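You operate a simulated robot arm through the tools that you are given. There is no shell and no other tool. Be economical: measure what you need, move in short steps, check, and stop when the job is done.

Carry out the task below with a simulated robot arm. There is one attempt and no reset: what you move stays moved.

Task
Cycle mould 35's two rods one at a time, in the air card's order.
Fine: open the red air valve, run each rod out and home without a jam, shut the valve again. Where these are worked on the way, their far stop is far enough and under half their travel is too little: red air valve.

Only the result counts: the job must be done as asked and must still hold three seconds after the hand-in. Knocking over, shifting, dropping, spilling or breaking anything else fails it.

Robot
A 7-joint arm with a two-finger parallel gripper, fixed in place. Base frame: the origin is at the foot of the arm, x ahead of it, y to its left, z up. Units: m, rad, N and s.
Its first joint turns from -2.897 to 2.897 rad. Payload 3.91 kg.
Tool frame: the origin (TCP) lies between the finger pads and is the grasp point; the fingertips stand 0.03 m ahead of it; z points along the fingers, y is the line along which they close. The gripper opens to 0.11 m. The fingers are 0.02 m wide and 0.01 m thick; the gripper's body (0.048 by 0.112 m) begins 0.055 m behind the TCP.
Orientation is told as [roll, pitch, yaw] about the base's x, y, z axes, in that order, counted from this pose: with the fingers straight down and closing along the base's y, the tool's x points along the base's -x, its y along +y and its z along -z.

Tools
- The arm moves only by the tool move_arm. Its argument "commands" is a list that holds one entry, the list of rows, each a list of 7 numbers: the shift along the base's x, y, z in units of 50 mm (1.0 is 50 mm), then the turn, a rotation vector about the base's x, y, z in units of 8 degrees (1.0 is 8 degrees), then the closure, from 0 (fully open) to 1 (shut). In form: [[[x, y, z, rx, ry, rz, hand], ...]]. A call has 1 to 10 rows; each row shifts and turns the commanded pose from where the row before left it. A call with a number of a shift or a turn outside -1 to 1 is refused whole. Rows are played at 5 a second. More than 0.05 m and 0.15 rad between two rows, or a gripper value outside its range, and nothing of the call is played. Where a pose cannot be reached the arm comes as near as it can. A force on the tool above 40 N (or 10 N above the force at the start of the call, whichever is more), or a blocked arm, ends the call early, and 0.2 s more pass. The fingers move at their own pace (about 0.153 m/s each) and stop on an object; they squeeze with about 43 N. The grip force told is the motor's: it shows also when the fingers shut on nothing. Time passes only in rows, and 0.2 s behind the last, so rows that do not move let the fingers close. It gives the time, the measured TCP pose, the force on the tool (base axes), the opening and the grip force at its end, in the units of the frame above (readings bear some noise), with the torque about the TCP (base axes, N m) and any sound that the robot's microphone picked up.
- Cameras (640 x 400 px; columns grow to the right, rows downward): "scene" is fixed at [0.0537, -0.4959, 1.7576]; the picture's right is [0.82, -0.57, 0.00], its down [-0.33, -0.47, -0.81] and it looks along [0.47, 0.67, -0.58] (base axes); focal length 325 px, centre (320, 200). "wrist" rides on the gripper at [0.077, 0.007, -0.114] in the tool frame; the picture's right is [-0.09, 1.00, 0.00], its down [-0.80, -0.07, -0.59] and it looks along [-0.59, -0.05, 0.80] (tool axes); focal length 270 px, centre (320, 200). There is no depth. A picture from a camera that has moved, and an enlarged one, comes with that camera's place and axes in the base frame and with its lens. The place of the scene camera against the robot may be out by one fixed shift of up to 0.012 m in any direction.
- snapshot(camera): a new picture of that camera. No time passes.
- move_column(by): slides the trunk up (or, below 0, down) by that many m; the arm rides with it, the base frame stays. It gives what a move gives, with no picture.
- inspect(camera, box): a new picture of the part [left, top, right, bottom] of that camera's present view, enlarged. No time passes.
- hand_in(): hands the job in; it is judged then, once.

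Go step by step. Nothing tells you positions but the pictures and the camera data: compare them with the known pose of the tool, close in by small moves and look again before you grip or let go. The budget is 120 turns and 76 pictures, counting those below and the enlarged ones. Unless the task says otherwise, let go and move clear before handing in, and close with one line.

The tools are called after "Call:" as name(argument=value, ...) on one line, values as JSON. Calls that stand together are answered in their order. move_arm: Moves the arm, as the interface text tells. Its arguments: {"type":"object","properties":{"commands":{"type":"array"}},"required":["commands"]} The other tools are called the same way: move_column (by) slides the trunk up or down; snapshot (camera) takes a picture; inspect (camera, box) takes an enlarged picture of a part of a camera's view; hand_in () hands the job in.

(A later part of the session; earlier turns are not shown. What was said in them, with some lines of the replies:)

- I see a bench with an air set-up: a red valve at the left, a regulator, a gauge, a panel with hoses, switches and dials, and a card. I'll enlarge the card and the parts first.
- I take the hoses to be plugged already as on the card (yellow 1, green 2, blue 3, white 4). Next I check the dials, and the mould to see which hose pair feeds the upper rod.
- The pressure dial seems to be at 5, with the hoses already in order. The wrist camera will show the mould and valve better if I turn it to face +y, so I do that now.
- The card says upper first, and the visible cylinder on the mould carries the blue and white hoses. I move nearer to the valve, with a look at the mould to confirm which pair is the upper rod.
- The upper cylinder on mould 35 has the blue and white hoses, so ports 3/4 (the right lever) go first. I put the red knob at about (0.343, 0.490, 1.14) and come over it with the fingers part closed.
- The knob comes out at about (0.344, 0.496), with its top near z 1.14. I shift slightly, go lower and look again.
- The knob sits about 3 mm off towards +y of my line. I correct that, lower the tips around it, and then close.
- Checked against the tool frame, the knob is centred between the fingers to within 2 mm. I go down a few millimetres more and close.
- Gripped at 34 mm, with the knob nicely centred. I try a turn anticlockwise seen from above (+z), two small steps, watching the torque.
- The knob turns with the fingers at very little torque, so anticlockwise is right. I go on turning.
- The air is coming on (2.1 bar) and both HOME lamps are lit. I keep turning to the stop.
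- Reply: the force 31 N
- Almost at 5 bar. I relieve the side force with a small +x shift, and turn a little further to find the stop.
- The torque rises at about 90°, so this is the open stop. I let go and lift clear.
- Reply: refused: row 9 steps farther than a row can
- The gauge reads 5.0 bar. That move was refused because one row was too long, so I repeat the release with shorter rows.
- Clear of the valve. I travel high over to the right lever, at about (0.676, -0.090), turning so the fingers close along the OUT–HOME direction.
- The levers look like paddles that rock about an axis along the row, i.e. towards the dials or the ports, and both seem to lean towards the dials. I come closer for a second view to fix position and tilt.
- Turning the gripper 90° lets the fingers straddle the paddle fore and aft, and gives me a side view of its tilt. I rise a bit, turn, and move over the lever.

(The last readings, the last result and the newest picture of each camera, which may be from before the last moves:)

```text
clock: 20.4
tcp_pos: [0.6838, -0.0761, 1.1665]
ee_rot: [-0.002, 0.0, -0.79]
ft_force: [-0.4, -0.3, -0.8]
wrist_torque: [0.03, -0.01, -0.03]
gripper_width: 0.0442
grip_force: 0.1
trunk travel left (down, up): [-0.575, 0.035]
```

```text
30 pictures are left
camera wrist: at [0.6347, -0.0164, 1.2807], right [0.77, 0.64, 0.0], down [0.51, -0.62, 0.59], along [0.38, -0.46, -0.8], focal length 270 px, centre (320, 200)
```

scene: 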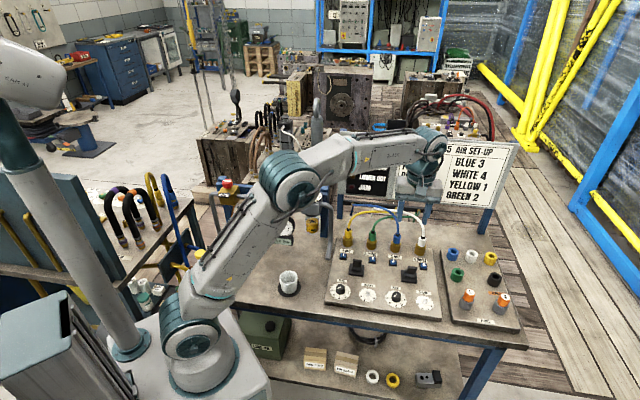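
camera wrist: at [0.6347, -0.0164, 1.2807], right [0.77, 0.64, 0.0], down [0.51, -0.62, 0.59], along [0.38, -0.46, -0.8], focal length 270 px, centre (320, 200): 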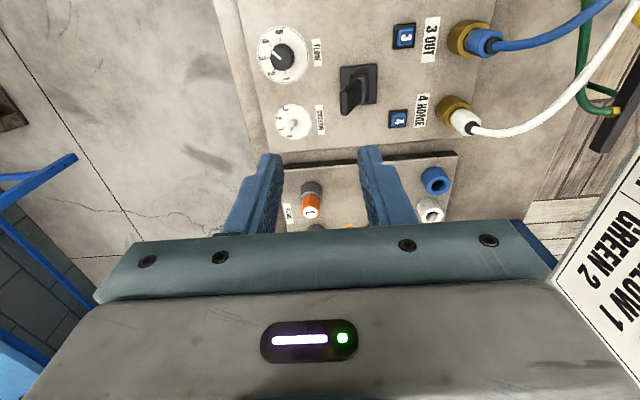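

Triangulating the three wrist views puts the lever base lower than I first took it, at about (0.738, -0.057, 0.885), with the paddle leaning towards the dials. I move above it and look again to confirm.

Call:
move_arm(commands=[[[0.5, 0.15, -0.5, 0, 0, 0, 0.6], [0.5, 0.15, -0.5, 0, 0, 0, 0.6], [0, 0, -0.5, 0, 0, 0, 0.6]]])

Call:
snapshot(camera="wrist")

Call:
inspect(camera="scene", box=[330, 160, 470, 300])

```text
clock: 21.2
tcp_pos: [0.7342, -0.0606, 1.0897]
ee_rot: [-0.001, -0.001, -0.79]
ft_force: [0.2, 0.1, -1.7]
wrist_torque: [-0.04, 0.0, -0.01]
gripper_width: 0.0441
grip_force: 0.1
trunk travel left (down, up): [-0.575, 0.035]
```

```text
29 pictures are left
camera wrist: at [0.6855, -0.0008, 1.2043], right [0.77, 0.64, 0.0], down [0.51, -0.62, 0.59], along [0.38, -0.46, -0.8], focal length 270 px, centre (320, 200)
```

wrist: 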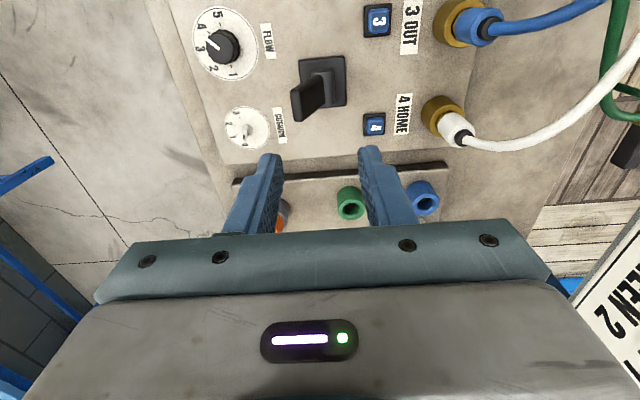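

```text
2.86 times, centred on (400, 230) of scene
camera zoom: at [0.0537, -0.4959, 1.7576], right [0.82, -0.57, 0.0], down [-0.33, -0.47, -0.81], along [0.47, 0.67, -0.58], focal length 929 px, centre (91, 114)
```

zoom: 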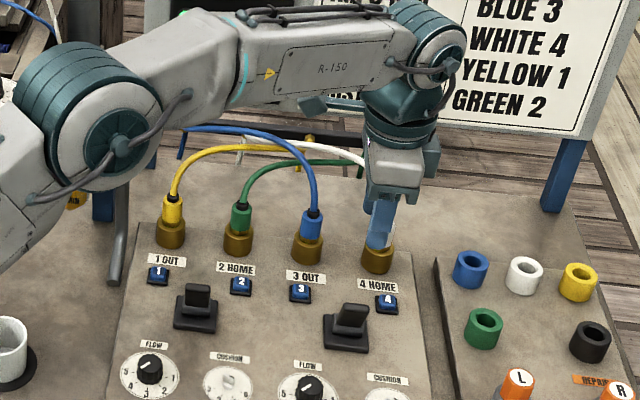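

All views and the scene camera now agree: lever base at about (0.733, -0.052, 0.906), paddle top at about (0.722, -0.066, 0.962). I descend over the paddle with the fingers 44 mm apart and check before straddling it.

Call:
move_arm(commands=[[[-0.1, -0.04, -0.5, 0, 0, 0, 0.6], [-0.1, -0.03, -0.5, 0, 0, 0, 0.6], [0, 0, -0.5, 0, 0, 0, 0.6], [0, 0, -0.2, 0, 0, 0, 0.6]]])

Call:
inspect(camera="wrist", box=[200, 30, 440, 180])

Call:
inspect(camera="scene", box=[370, 215, 450, 295])

```text
clock: 22.2
tcp_pos: [0.7225, -0.0641, 1.0059]
ee_rot: [0.0, 0.0, -0.787]
ft_force: [0.0, 0.2, -0.3]
wrist_torque: [-0.03, 0.02, -0.02]
gripper_width: 0.0439
grip_force: 0.0
trunk travel left (down, up): [-0.575, 0.035]
```

```text
2.67 times, centred on (320, 105) of wrist
camera zoom: at [0.6742, -0.0049, 1.1205], right [0.77, 0.64, 0.0], down [0.51, -0.62, 0.59], along [0.38, -0.46, -0.8], focal length 721 px, centre (320, 453)
```

zoom: 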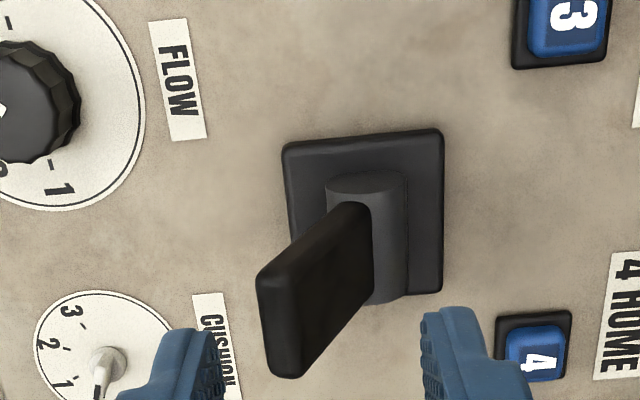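

```text
5.00 times, centred on (410, 255) of scene
camera zoom: at [0.0537, -0.4959, 1.7576], right [0.82, -0.57, 0.0], down [-0.33, -0.47, -0.81], along [0.47, 0.67, -0.58], focal length 1626 px, centre (-130, -75)
```

zoom: 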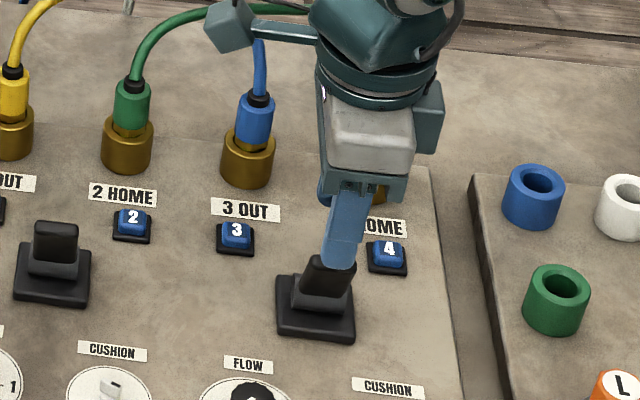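

The paddle leans towards the dials, so I shift 8 mm that way, then lower to straddle it with about 20 mm overlap.

Call:
move_arm(commands=[[[-0.11, -0.11, 0, 0, 0, 0, 0.6], [0, 0, -0.3, 0, 0, 0, 0.6], [0, 0, -0.3, 0, 0, 0, 0.6]]])

Call:
inspect(camera="wrist", box=[200, 30, 440, 180])

Call:
inspect(camera="scene", box=[370, 215, 450, 295])

```text
clock: 23.0
tcp_pos: [0.7179, -0.0694, 0.9739]
ee_rot: [0.001, 0.002, -0.79]
ft_force: [-0.1, 0.2, -0.3]
wrist_torque: [0.05, -0.01, 0.01]
gripper_width: 0.0439
grip_force: 0.1
trunk travel left (down, up): [-0.575, 0.035]
```

```text
2.67 times, centred on (320, 105) of wrist
camera zoom: at [0.6689, -0.0099, 1.0894], right [0.77, 0.64, 0.0], down [0.52, -0.62, 0.59], along [0.38, -0.46, -0.8], focal length 721 px, centre (320, 453)
```

zoom: 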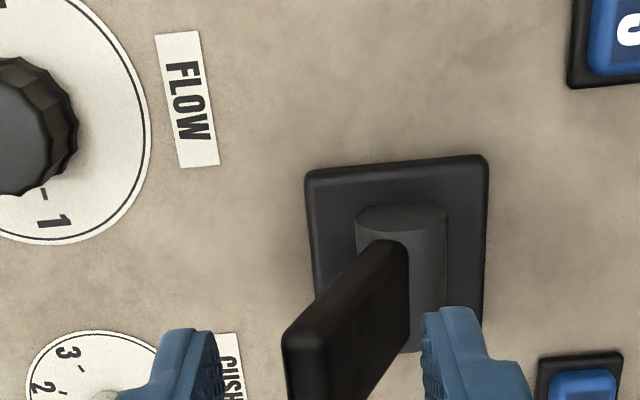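

```text
5.00 times, centred on (410, 255) of scene
camera zoom: at [0.0537, -0.4959, 1.7576], right [0.82, -0.57, 0.0], down [-0.33, -0.47, -0.81], along [0.47, 0.67, -0.58], focal length 1626 px, centre (-130, -75)
```

zoom: 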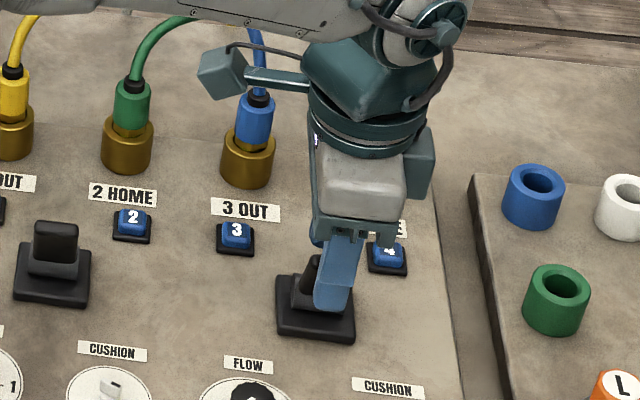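

The paddle is straddled. I shift 5 mm towards the OUT side to cover it better, then push towards the ports in small steps.

Call:
move_arm(commands=[[[-0.07, 0.07, 0, 0, 0, 0, 0.65], [0.1, 0.1, 0, 0, 0, 0, 0.65], [0.1, 0.1, 0, 0, 0, 0, 0.65], [0.1, 0.1, 0, 0, 0, 0, 0.65]]])

Call:
inspect(camera="wrist", box=[200, 30, 440, 180])

```text
clock: 24.0
tcp_pos: [0.7299, -0.0518, 0.9758]
ee_rot: [0.0, 0.0, -0.79]
ft_force: [0.2, -0.7, -0.6]
wrist_torque: [0.01, -0.02, 0.04]
gripper_width: 0.0389
grip_force: 0.4
trunk travel left (down, up): [-0.575, 0.035]
```

```text
2.67 times, centred on (320, 105) of wrist
camera zoom: at [0.6808, 0.0079, 1.0904], right [0.77, 0.64, 0.0], down [0.51, -0.62, 0.59], along [0.38, -0.46, -0.8], focal length 721 px, centre (320, 453)
```

zoom: 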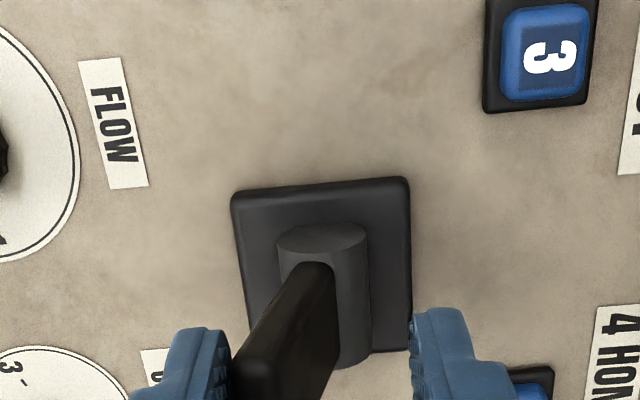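

Call:
move_arm(commands=[[[0.1, 0.1, 0, 0, 0, 0, 0.65], [0.1, 0.1, 0, 0, 0, 0, 0.65], [0.1, 0.1, 0, 0, 0, 0, 0.65]]])

Call:
inspect(camera="wrist", box=[200, 30, 440, 180])

Call:
inspect(camera="scene", box=[260, 110, 420, 210])

```text
clock: 24.8
tcp_pos: [0.7447, -0.0351, 0.9755]
ee_rot: [0.0, -0.001, -0.787]
ft_force: [0.6, 0.5, -0.8]
wrist_torque: [-0.03, -0.01, 0.02]
gripper_width: 0.0385
grip_force: 0.1
trunk travel left (down, up): [-0.575, 0.035]
```

```text
2.67 times, centred on (320, 105) of wrist
camera zoom: at [0.6961, 0.024, 1.0907], right [0.77, 0.64, 0.0], down [0.52, -0.62, 0.59], along [0.38, -0.46, -0.8], focal length 721 px, centre (320, 453)
```

zoom: 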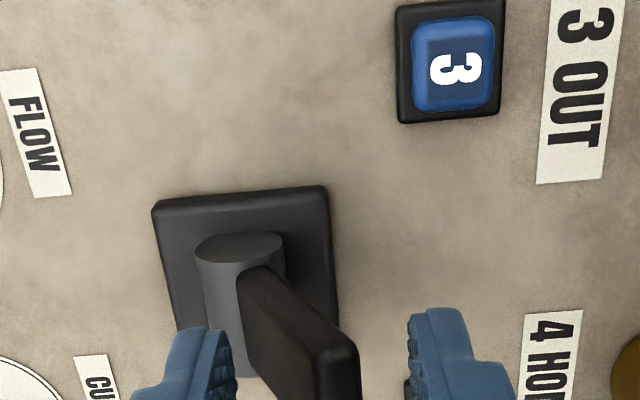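

```text
4.00 times, centred on (340, 160) of scene
camera zoom: at [0.0537, -0.4959, 1.7576], right [0.82, -0.57, 0.0], down [-0.33, -0.47, -0.81], along [0.47, 0.67, -0.58], focal length 1300 px, centre (240, 360)
```

zoom: 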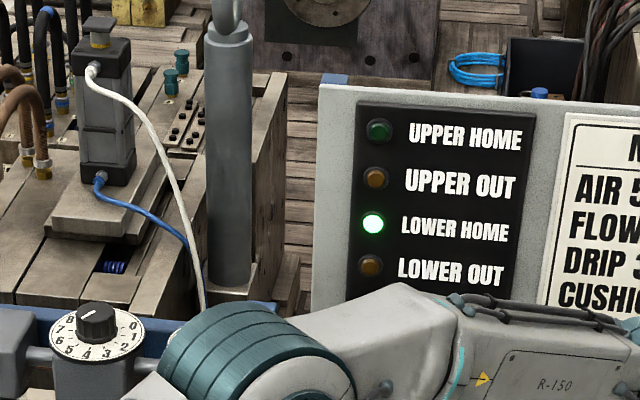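

The lever snapped over and UPPER HOME went out: the upper rod is moving. I wait for UPPER OUT to light.

Call:
move_arm(commands=[[[0, 0, 0, 0, 0, 0, 0.65], [0, 0, 0, 0, 0, 0, 0.65], [0, 0, 0, 0, 0, 0, 0.65], [0, 0, 0, 0, 0, 0, 0.65], [0, 0, 0, 0, 0, 0, 0.65], [0, 0, 0, 0, 0, 0, 0.65], [0, 0, 0, 0, 0, 0, 0.65], [0, 0, 0, 0, 0, 0, 0.65]]])

Call:
inspect(camera="scene", box=[260, 110, 420, 210])

```text
clock: 26.6
tcp_pos: [0.7451, -0.0365, 0.9766]
ee_rot: [-0.001, 0.0, -0.79]
ft_force: [0.3, -1.0, 0.6]
wrist_torque: [-0.01, -0.03, 0.01]
gripper_width: 0.0384
grip_force: 0.1
trunk travel left (down, up): [-0.575, 0.035]
```

```text
4.00 times, centred on (340, 160) of scene
camera zoom: at [0.0537, -0.4959, 1.7576], right [0.82, -0.57, 0.0], down [-0.33, -0.47, -0.81], along [0.47, 0.67, -0.58], focal length 1300 px, centre (240, 360)
```

zoom: 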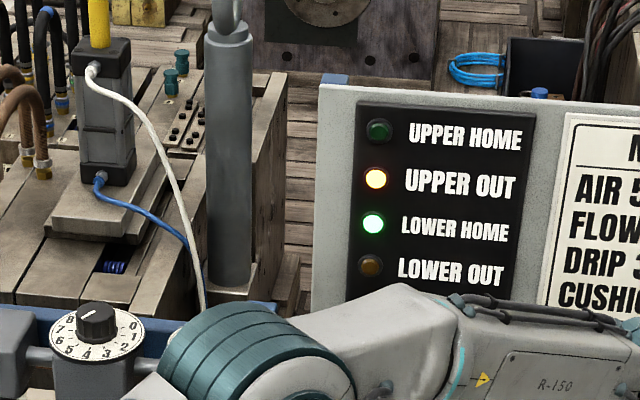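

UPPER OUT is lit and the yellow rod shows at the top. Now I push the lever back towards the dials and wait for UPPER HOME.

Call:
move_arm(commands=[[[-0.1, -0.1, 0, 0, 0, 0, 0.65], [-0.1, -0.1, 0, 0, 0, 0, 0.65], [-0.1, -0.1, 0, 0, 0, 0, 0.65], [-0.1, -0.1, 0, 0, 0, 0, 0.65], [-0.1, -0.1, 0, 0, 0, 0, 0.65], [-0.1, -0.1, 0, 0, 0, 0, 0.65], [0, 0, 0, 0, 0, 0, 0.65]]])

Call:
inspect(camera="wrist", box=[200, 30, 440, 180])

```text
clock: 28.2
tcp_pos: [0.7119, -0.0669, 0.9761]
ee_rot: [0.001, 0.0, -0.79]
ft_force: [-0.5, 0.5, -0.3]
wrist_torque: [0.01, 0.01, -0.03]
gripper_width: 0.0387
grip_force: 0.0
trunk travel left (down, up): [-0.575, 0.035]
```

```text
2.67 times, centred on (320, 105) of wrist
camera zoom: at [0.6648, -0.0071, 1.0907], right [0.77, 0.64, 0.0], down [0.51, -0.62, 0.59], along [0.38, -0.46, -0.8], focal length 721 px, centre (320, 453)
```

zoom: 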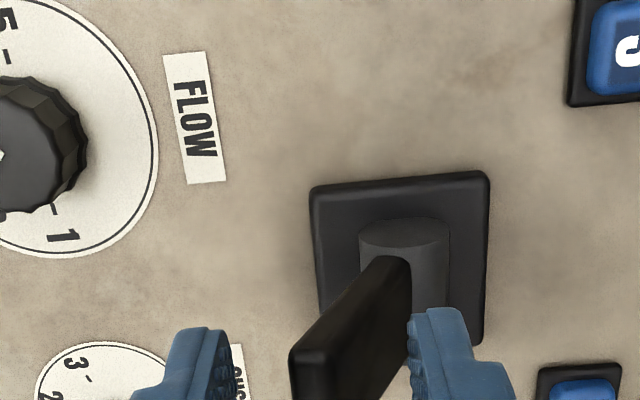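

The lever is back on the HOME side. I lift clear while the rod returns and check the lamps.

Call:
move_arm(commands=[[[0, 0, 0.5, 0, 0, 0, 0.65], [0, 0, 0.8, 0, 0, 0, 0.65], [0, 0, 0.8, 0, 0, 0, 0.65], [0, 0, 0, 0, 0, 0, 0.65], [0, 0, 0, 0, 0, 0, 0.65], [0, 0, 0, 0, 0, 0, 0.65]]])

Call:
inspect(camera="scene", box=[260, 110, 420, 210])

```text
clock: 29.6
tcp_pos: [0.7144, -0.0649, 1.0797]
ee_rot: [0.0, 0.0, -0.788]
ft_force: [-0.4, 0.5, -0.2]
wrist_torque: [0.02, 0.02, 0.02]
gripper_width: 0.0382
grip_force: 0.1
trunk travel left (down, up): [-0.575, 0.035]
```

```text
4.00 times, centred on (340, 160) of scene
camera zoom: at [0.0537, -0.4959, 1.7576], right [0.82, -0.57, 0.0], down [-0.33, -0.47, -0.81], along [0.47, 0.67, -0.58], focal length 1300 px, centre (240, 360)
```

zoom: 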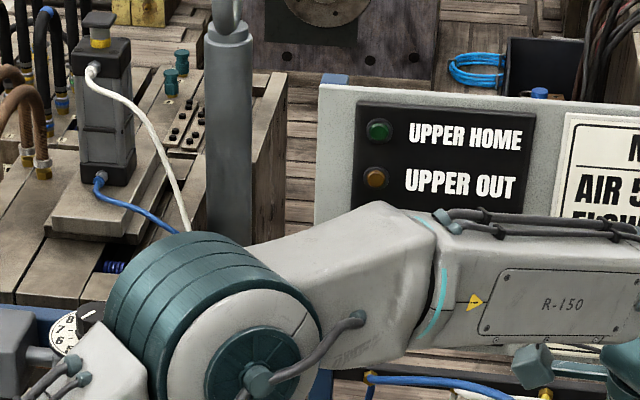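

UPPER OUT is off and HOME isn't lit yet, so the rod is still finishing. I move over the left lever at a safe height and check the lamp again.

Call:
move_arm(commands=[[[-0.64, 0.62, 0, 0, 0, 0, 0.6], [-0.64, 0.62, 0, 0, 0, 0, 0.6], [-0.64, 0.62, 0, 0, 0, 0, 0.6], [-0.64, 0.62, 0, 0, 0, 0, 0.6], [0, 0, -0.5, 0, 0, 0, 0.6], [0, 0, -0.4, 0, 0, 0, 0.6]]])

Call:
inspect(camera="scene", box=[260, 110, 420, 210])

Call:
inspect(camera="wrist", box=[200, 30, 440, 180])

```text
clock: 31.0
tcp_pos: [0.5843, 0.057, 1.0357]
ee_rot: [0.0, 0.0, -0.79]
ft_force: [0.0, 0.0, 0.3]
wrist_torque: [0.03, 0.02, -0.02]
gripper_width: 0.0441
grip_force: 0.1
trunk travel left (down, up): [-0.575, 0.035]
```

```text
4.00 times, centred on (340, 160) of scene
camera zoom: at [0.0537, -0.4959, 1.7576], right [0.82, -0.57, 0.0], down [-0.33, -0.47, -0.81], along [0.47, 0.67, -0.58], focal length 1300 px, centre (240, 360)
```

zoom: 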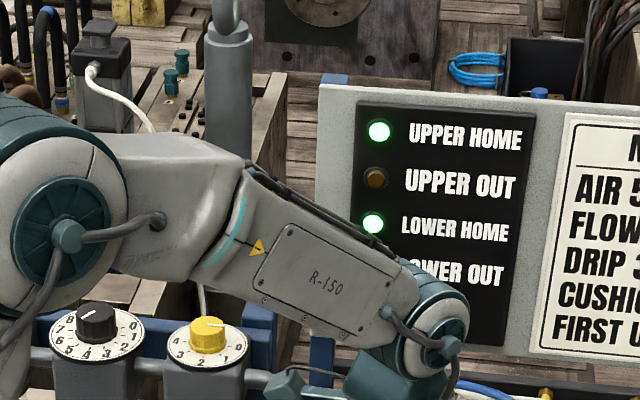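

```text
2.67 times, centred on (320, 105) of wrist
camera zoom: at [0.5368, 0.1175, 1.151], right [0.77, 0.64, 0.0], down [0.51, -0.62, 0.59], along [0.38, -0.46, -0.8], focal length 721 px, centre (320, 453)
```

zoom: 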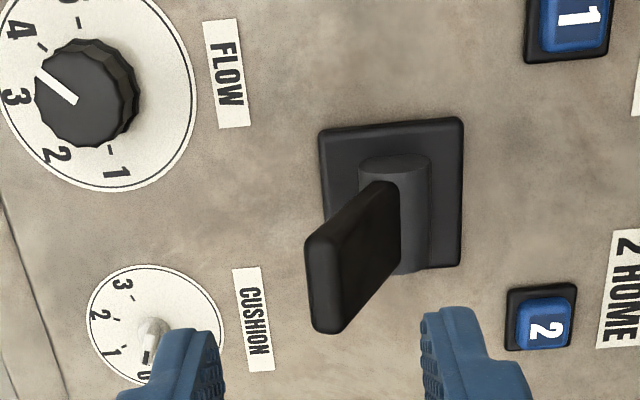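

UPPER HOME is lit again, so the upper rod's cycle is done. Now I straddle the left lever in the same way.

Call:
move_arm(commands=[[[0, 0, -0.4, 0, 0, 0, 0.6], [0, 0, -0.4, 0, 0, 0, 0.6], [0, 0, -0.4, 0, 0, 0, 0.6]]])

Call:
inspect(camera="wrist", box=[200, 30, 440, 180])

```text
clock: 31.8
tcp_pos: [0.586, 0.0569, 0.9759]
ee_rot: [0.0, 0.0, -0.787]
ft_force: [0.1, 0.3, -0.2]
wrist_torque: [-0.01, -0.04, -0.01]
gripper_width: 0.0441
grip_force: 0.1
trunk travel left (down, up): [-0.575, 0.035]
```

```text
2.67 times, centred on (320, 105) of wrist
camera zoom: at [0.5373, 0.1164, 1.0898], right [0.77, 0.64, 0.0], down [0.52, -0.62, 0.59], along [0.38, -0.46, -0.8], focal length 721 px, centre (320, 453)
```

zoom: 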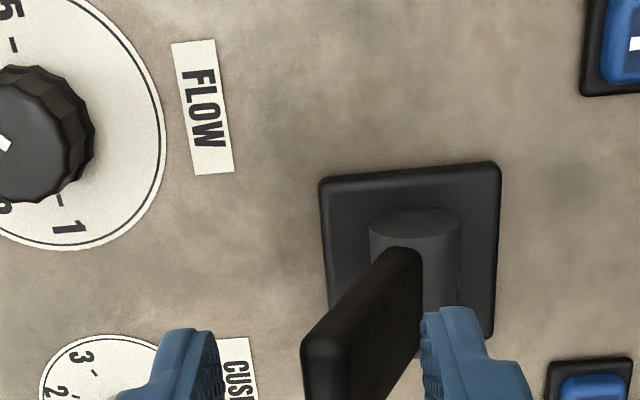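

Same geometry as before. I push this lever to OUT and wait for the rod.

Call:
move_arm(commands=[[[0.1, 0.1, 0, 0, 0, 0, 0.65], [0.1, 0.1, 0, 0, 0, 0, 0.65], [0.1, 0.1, 0, 0, 0, 0, 0.65], [0.1, 0.1, 0, 0, 0, 0, 0.65], [0.1, 0.1, 0, 0, 0, 0, 0.65], [0.1, 0.1, 0, 0, 0, 0, 0.65], [0, 0, 0, 0, 0, 0, 0.65], [0, 0, 0, 0, 0, 0, 0.65], [0, 0, 0, 0, 0, 0, 0.65], [0, 0, 0, 0, 0, 0, 0.65]]])

Call:
move_arm(commands=[[[0, 0, 0, 0, 0, 0, 0.65], [0, 0, 0, 0, 0, 0, 0.65], [0, 0, 0, 0, 0, 0, 0.65], [0, 0, 0, 0, 0, 0, 0.65], [0, 0, 0, 0, 0, 0, 0.65], [0, 0, 0, 0, 0, 0, 0.65]]])

Call:
inspect(camera="scene", box=[260, 110, 420, 210])

Call:
inspect(camera="wrist", box=[200, 30, 440, 180])

```text
clock: 34.0
tcp_pos: [0.6163, 0.0874, 0.9742]
ee_rot: [0.001, 0.001, -0.79]
ft_force: [-0.5, -0.1, -0.6]
wrist_torque: [0.01, -0.02, 0.02]
gripper_width: 0.0384
grip_force: 0.1
trunk travel left (down, up): [-0.575, 0.035]
```

```text
clock: 35.4
tcp_pos: [0.617, 0.0883, 0.976]
ee_rot: [0.0, 0.0, -0.786]
ft_force: [-0.7, 0.9, -0.2]
wrist_torque: [0.01, 0.03, 0.0]
gripper_width: 0.0385
grip_force: 0.1
trunk travel left (down, up): [-0.575, 0.035]
```

```text
4.00 times, centred on (340, 160) of scene
camera zoom: at [0.0537, -0.4959, 1.7576], right [0.82, -0.57, 0.0], down [-0.33, -0.47, -0.81], along [0.47, 0.67, -0.58], focal length 1300 px, centre (240, 360)
```

zoom: 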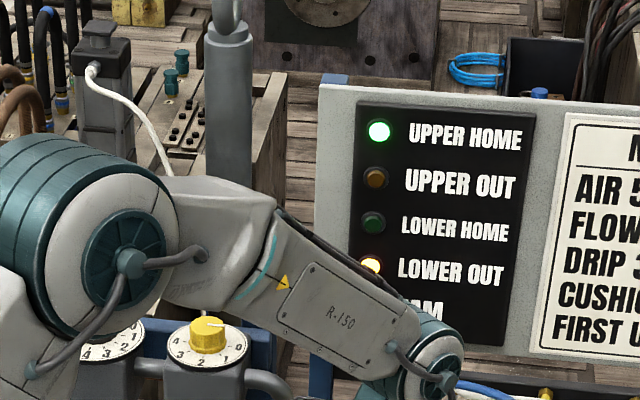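

```text
2.67 times, centred on (320, 105) of wrist
camera zoom: at [0.5679, 0.1475, 1.0904], right [0.77, 0.64, 0.0], down [0.51, -0.62, 0.59], along [0.38, -0.46, -0.8], focal length 721 px, centre (320, 453)
```

zoom: 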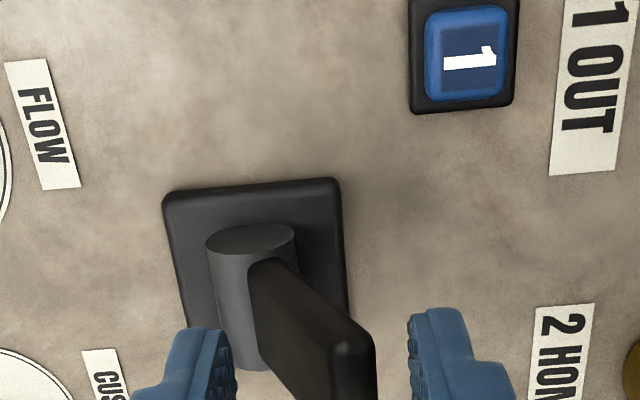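

LOWER OUT is lit with UPPER HOME. I return the lever to HOME, wait, and lift.

Call:
move_arm(commands=[[[-0.1, -0.1, 0, 0, 0, 0, 0.65], [-0.1, -0.1, 0, 0, 0, 0, 0.65], [-0.1, -0.1, 0, 0, 0, 0, 0.65], [-0.1, -0.1, 0, 0, 0, 0, 0.65], [-0.1, -0.1, 0, 0, 0, 0, 0.65], [-0.1, -0.1, 0, 0, 0, 0, 0.65], [-0.03, -0.03, 0, 0, 0, 0, 0.65], [0, 0, 0, 0, 0, 0, 0.65]]])

Call:
move_arm(commands=[[[0, 0, 0.5, 0, 0, 0, 0.65], [0, 0, 0.9, 0, 0, 0, 0.65], [0, 0, 0.9, 0, 0, 0, 0.65], [0, 0, 0.9, 0, 0, 0, 0.65], [0, 0, 0.9, 0, 0, 0, 0.65], [0, 0, 0.9, 0, 0, 0, 0.5], [0, 0, 0.9, 0, 0, 0, 0.5], [0, 0, 0, 0, 0, 0, 0.5], [0, 0, 0, 0, 0, 0, 0.5]]])

Call:
snapshot(camera="scene")

```text
clock: 37.2
tcp_pos: [0.5843, 0.0553, 0.9761]
ee_rot: [0.001, -0.002, -0.79]
ft_force: [-0.2, 0.0, -0.6]
wrist_torque: [0.01, 0.0, 0.0]
gripper_width: 0.0385
grip_force: 0.1
trunk travel left (down, up): [-0.575, 0.035]
```

```text
clock: 39.2
tcp_pos: [0.5858, 0.0536, 1.2708]
ee_rot: [-0.001, 0.001, -0.79]
ft_force: [-0.1, 0.3, 1.2]
wrist_torque: [0.02, -0.02, -0.02]
gripper_width: 0.055
grip_force: 0.1
trunk travel left (down, up): [-0.575, 0.035]
```

```text
12 pictures are left
```

scene: 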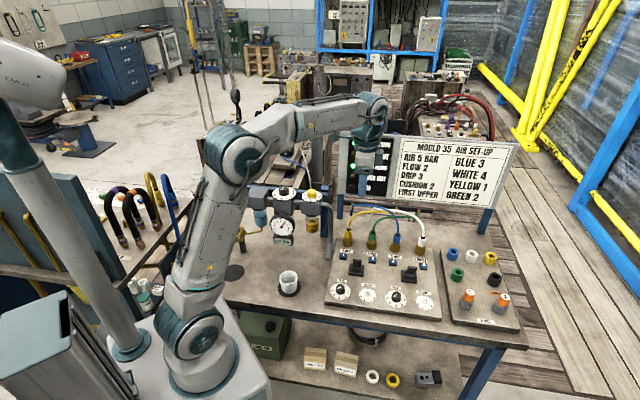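

I move back to the red valve with the turn it needs, then check lamps and gauge.

Call:
move_arm(commands=[[[-0.435, 0.806, 0.16, 0, 0, 1, 0.4], [-0.435, 0.806, 0.16, 0, 0, 1, 0.4], [-0.435, 0.806, 0.16, 0, 0, 1, 0.4], [-0.435, 0.806, 0.16, 0, 0, 1, 0.4], [-0.435, 0.806, 0.16, 0, 0, 1, 0.4], [-0.435, 0.806, 0.16, 0, 0, 1, 0.4], [-0.435, 0.806, 0.16, 0, 0, 1, 0.4], [-0.435, 0.806, 0.16, 0, 0, 1, 0.4], [-0.435, 0.806, 0.16, 0, 0, 1, 0.4], [-0.435, 0.806, 0.16, 0, 0, 1, 0.4]]])

Call:
move_arm(commands=[[[-0.435, 0.806, 0.16, 0, 0, 1, 0.4], [0, 0, 0, 0, 0, 1, 0.4], [0, 0, 0, 0, 0, 1, 0.4], [0, 0, 0, 0, 0, 1, 0.4], [0, 0, 0, 0, 0, 1, 0.4], [0, 0, 0, 0, 0, 1, 0.4], [0, 0, 0, 0, 0, 1, 0.4], [0, 0, 0, 0, 0, 1, 0.4], [0, 0, 0, 0, 0, 1, 0.4], [0, 0, 0, 0, 0, 1, 0.4]]])

Call:
inspect(camera="scene", box=[190, 130, 400, 261])

```text
clock: 41.4
tcp_pos: [0.3648, 0.4621, 1.3489]
ee_rot: [-0.001, -0.002, 0.611]
ft_force: [1.3, 0.2, -0.1]
wrist_torque: [0.01, -0.01, 0.03]
gripper_width: 0.0659
grip_force: 0.1
trunk travel left (down, up): [-0.575, 0.035]
```

```text
clock: 43.6
tcp_pos: [0.3447, 0.4993, 1.359]
ee_rot: [0.0, 0.0, 2.007]
ft_force: [-0.7, -0.2, 0.1]
wrist_torque: [-0.03, -0.01, 0.01]
gripper_width: 0.0661
grip_force: 0.1
trunk travel left (down, up): [-0.575, 0.035]
```

```text
3.05 times, centred on (295, 196) of scene
camera zoom: at [0.0537, -0.4959, 1.7576], right [0.82, -0.57, 0.0], down [-0.33, -0.47, -0.81], along [0.47, 0.67, -0.58], focal length 991 px, centre (396, 214)
```

zoom: 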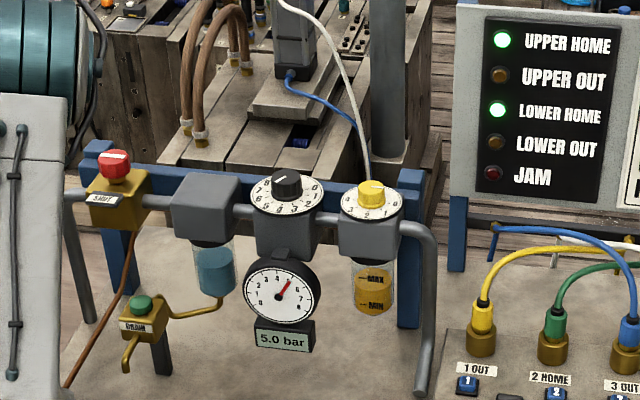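

Both rods are home, JAM is dark and the gauge reads 5.0 bar. I descend on the red knob to shut it.

Call:
move_arm(commands=[[[0.04, 0, -0.9, 0, 0, 1, 0.4], [0, 0, -0.9, 0, 0, 0.25, 0.4], [0, 0, -0.9, 0, 0, 0, 0.4], [0, 0, -0.5, 0, 0, 0, 0.4]]])

Call:
inspect(camera="wrist", box=[200, 30, 440, 230])

```text
clock: 44.6
tcp_pos: [0.3464, 0.4979, 1.1988]
ee_rot: [0.0, 0.0, 2.18]
ft_force: [0.5, 0.0, 0.3]
wrist_torque: [0.0, -0.01, 0.02]
gripper_width: 0.0659
grip_force: 0.1
trunk travel left (down, up): [-0.575, 0.035]
```

```text
2.00 times, centred on (320, 130) of wrist
camera zoom: at [0.3862, 0.432, 1.3141], right [-0.87, -0.5, 0.0], down [-0.4, 0.7, 0.59], along [-0.3, 0.52, -0.8], focal length 541 px, centre (320, 340)
```

zoom: 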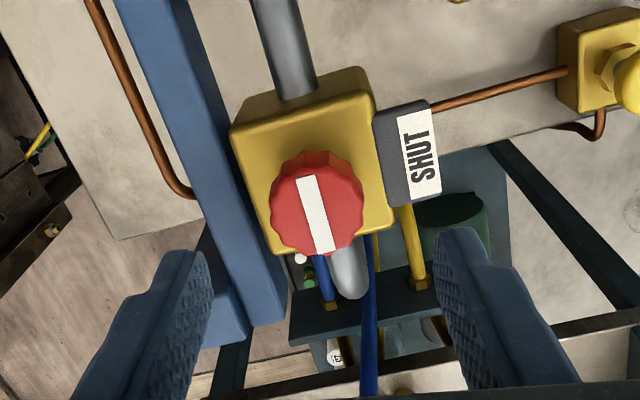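

Call:
move_arm(commands=[[[0.03, 0.02, -0.35, 0, 0, 0, 0.4], [0, 0, -0.35, 0, 0, 0, 0.4], [0, 0, -0.35, 0, 0, 0, 0.45], [0, 0, 0, 0, 0, 0, 0.6], [0, 0, 0, 0, 0, 0, 0.8], [0, 0, 0, 0, 0, 0, 0.8]]])

Call:
inspect(camera="wrist", box=[200, 30, 440, 230])

```text
clock: 46.0
tcp_pos: [0.3472, 0.5004, 1.1467]
ee_rot: [0.002, 0.002, 2.181]
ft_force: [-5.7, -6.2, -4.0]
wrist_torque: [-0.04, 0.21, 0.03]
gripper_width: 0.0338
grip_force: 44.9
trunk travel left (down, up): [-0.575, 0.035]
```

```text
2.00 times, centred on (320, 130) of wrist
camera zoom: at [0.3872, 0.4337, 1.2612], right [-0.87, -0.5, 0.0], down [-0.4, 0.7, 0.59], along [-0.3, 0.51, -0.8], focal length 541 px, centre (320, 340)
```

zoom: 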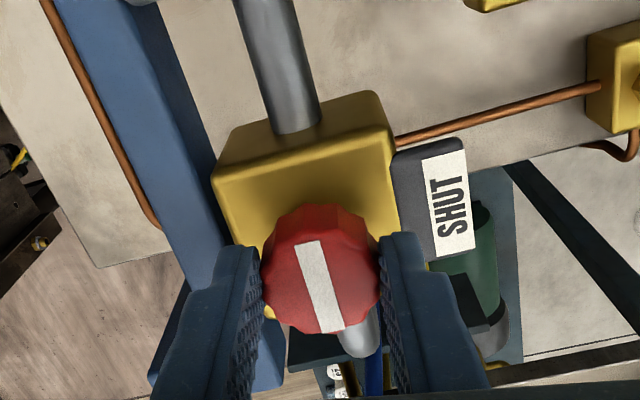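

The grip is good. I turn it back clockwise in two runs.

Call:
move_arm(commands=[[[-0.02, 0, 0, 0, 0, -0.9, 0.8], [0, 0, 0, 0, 0, -0.9, 0.8], [0, 0, 0, 0, 0, -0.9, 0.8], [0, 0, 0, 0, 0, -0.9, 0.8], [0, 0, 0, 0, 0, -0.9, 0.8], [0, 0, 0, 0, 0, -0.9, 0.8], [0, 0, 0, 0, 0, 0, 0.8]]])

Call:
move_arm(commands=[[[0, 0, 0, 0, 0, -0.9, 0.8], [0, 0, 0, 0, 0, -0.9, 0.8], [0, 0, 0, 0, 0, -0.9, 0.8], [0, 0, 0, 0, 0, -0.9, 0.8], [0, 0, 0, 0, 0, -0.9, 0.8], [0, 0, 0, 0, 0, -0.9, 0.8], [0, 0, 0, 0, 0, 0, 0.8]]])

Call:
snapshot(camera="wrist")

Call:
inspect(camera="scene", box=[190, 130, 400, 261])

```text
clock: 47.6
tcp_pos: [0.347, 0.4999, 1.1464]
ee_rot: [-0.001, 0.001, 1.424]
ft_force: [-10.2, -11.2, -11.7]
wrist_torque: [-0.51, 0.51, 0.04]
gripper_width: 0.0338
grip_force: 45.1
trunk travel left (down, up): [-0.575, 0.035]
```

```text
clock: 49.2
tcp_pos: [0.3439, 0.5005, 1.1464]
ee_rot: [0.001, 0.001, 0.669]
ft_force: [-20.8, -6.2, -18.6]
wrist_torque: [-0.23, 0.78, 0.0]
gripper_width: 0.0338
grip_force: 45.7
trunk travel left (down, up): [-0.575, 0.035]
```

```text
8 pictures are left
camera wrist: at [0.2806, 0.4588, 1.2614], right [-0.55, 0.84, 0.0], down [0.67, 0.44, 0.59], along [0.5, 0.33, -0.8], focal length 270 px, centre (320, 200)
```

wrist: 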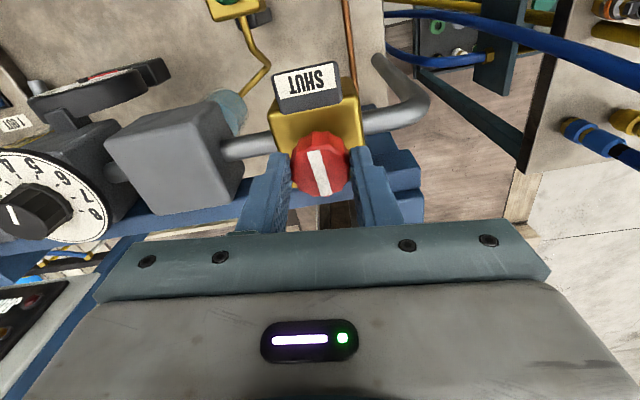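

```text
3.05 times, centred on (295, 196) of scene
camera zoom: at [0.0537, -0.4959, 1.7576], right [0.82, -0.57, 0.0], down [-0.33, -0.47, -0.81], along [0.47, 0.67, -0.58], focal length 991 px, centre (396, 214)
```

zoom: 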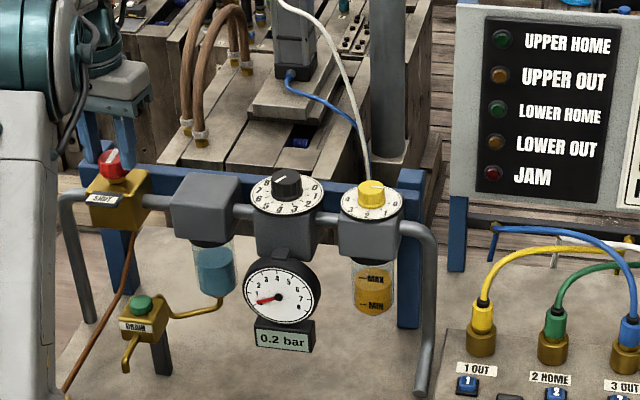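

Pressure has fallen to 0.2 bar. I turn the last few degrees to the shut stop, then release.

Call:
move_arm(commands=[[[-0.03, 0, 0, 0, 0, -0.6, 0.8], [0, 0, 0, 0, 0, -0.5, 0.8], [0, 0, 0, 0, 0, 0, 0.8]]])

```text
clock: 50.0
tcp_pos: [0.3455, 0.5012, 1.1492]
ee_rot: [0.002, -0.006, 0.517]
ft_force: [-6.4, 7.0, 0.6]
wrist_torque: [0.59, -0.48, 0.62]
gripper_width: 0.0338
grip_force: 45.6
trunk travel left (down, up): [-0.575, 0.035]
```

The torque of 0.62 N m shows it is on the shut stop. I release and lift clear.

Call:
move_arm(commands=[[[0, 0, 0, 0, 0, 0, 0.45], [0, 0, 0, 0, 0, 0, 0.4], [0, 0, 0.5, 0, 0, 0, 0.4], [0, 0, 1, 0, 0, 0, 0.4], [0, 0, 1, 0, 0, 0, 0.4], [0, 0, 1, 0, 0, 0, 0.4], [0, -0.8, 0, 0, 0, 0, 0.4]]])

Call:
inspect(camera="scene", box=[190, 130, 400, 261])

Call:
snapshot(camera="scene")

```text
clock: 51.6
tcp_pos: [0.3462, 0.4577, 1.3244]
ee_rot: [0.001, -0.002, 0.516]
ft_force: [-0.1, -0.4, 0.8]
wrist_torque: [0.05, 0.03, -0.05]
gripper_width: 0.0661
grip_force: 0.2
trunk travel left (down, up): [-0.575, 0.035]
```

```text
3.05 times, centred on (295, 196) of scene
camera zoom: at [0.0537, -0.4959, 1.7576], right [0.82, -0.57, 0.0], down [-0.33, -0.47, -0.81], along [0.47, 0.67, -0.58], focal length 991 px, centre (396, 214)
```

zoom: 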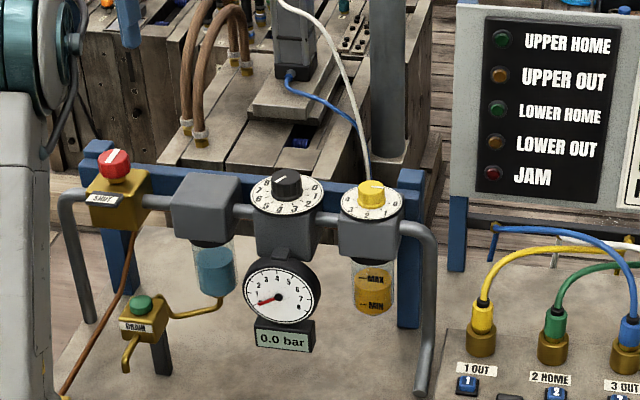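

```text
5 pictures are left
```

scene: 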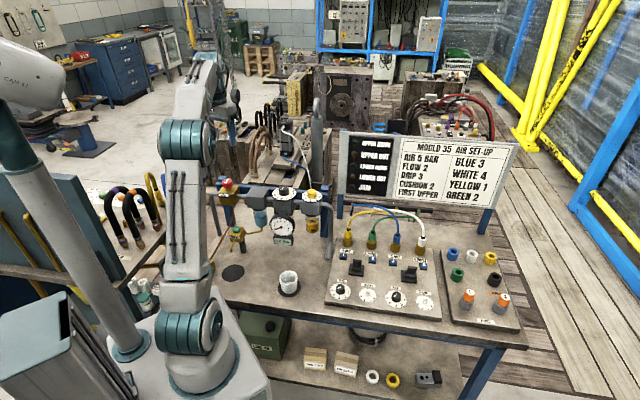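

The valve is shut at 0.0 bar, both levers are on HOME, nothing else looks disturbed and the gripper is clear. I hand in.

Call:
hand_in()

```text
The job is handed in.
```

I cycled mould 35's upper rod and then its lower rod, each out and home at 5 bar, saw no jam, and shut the red air valve again (0.0 bar). I left the flow (about 4), drip (0) and cushion (0) dials as found, though the card gives 2, 3 and 2.
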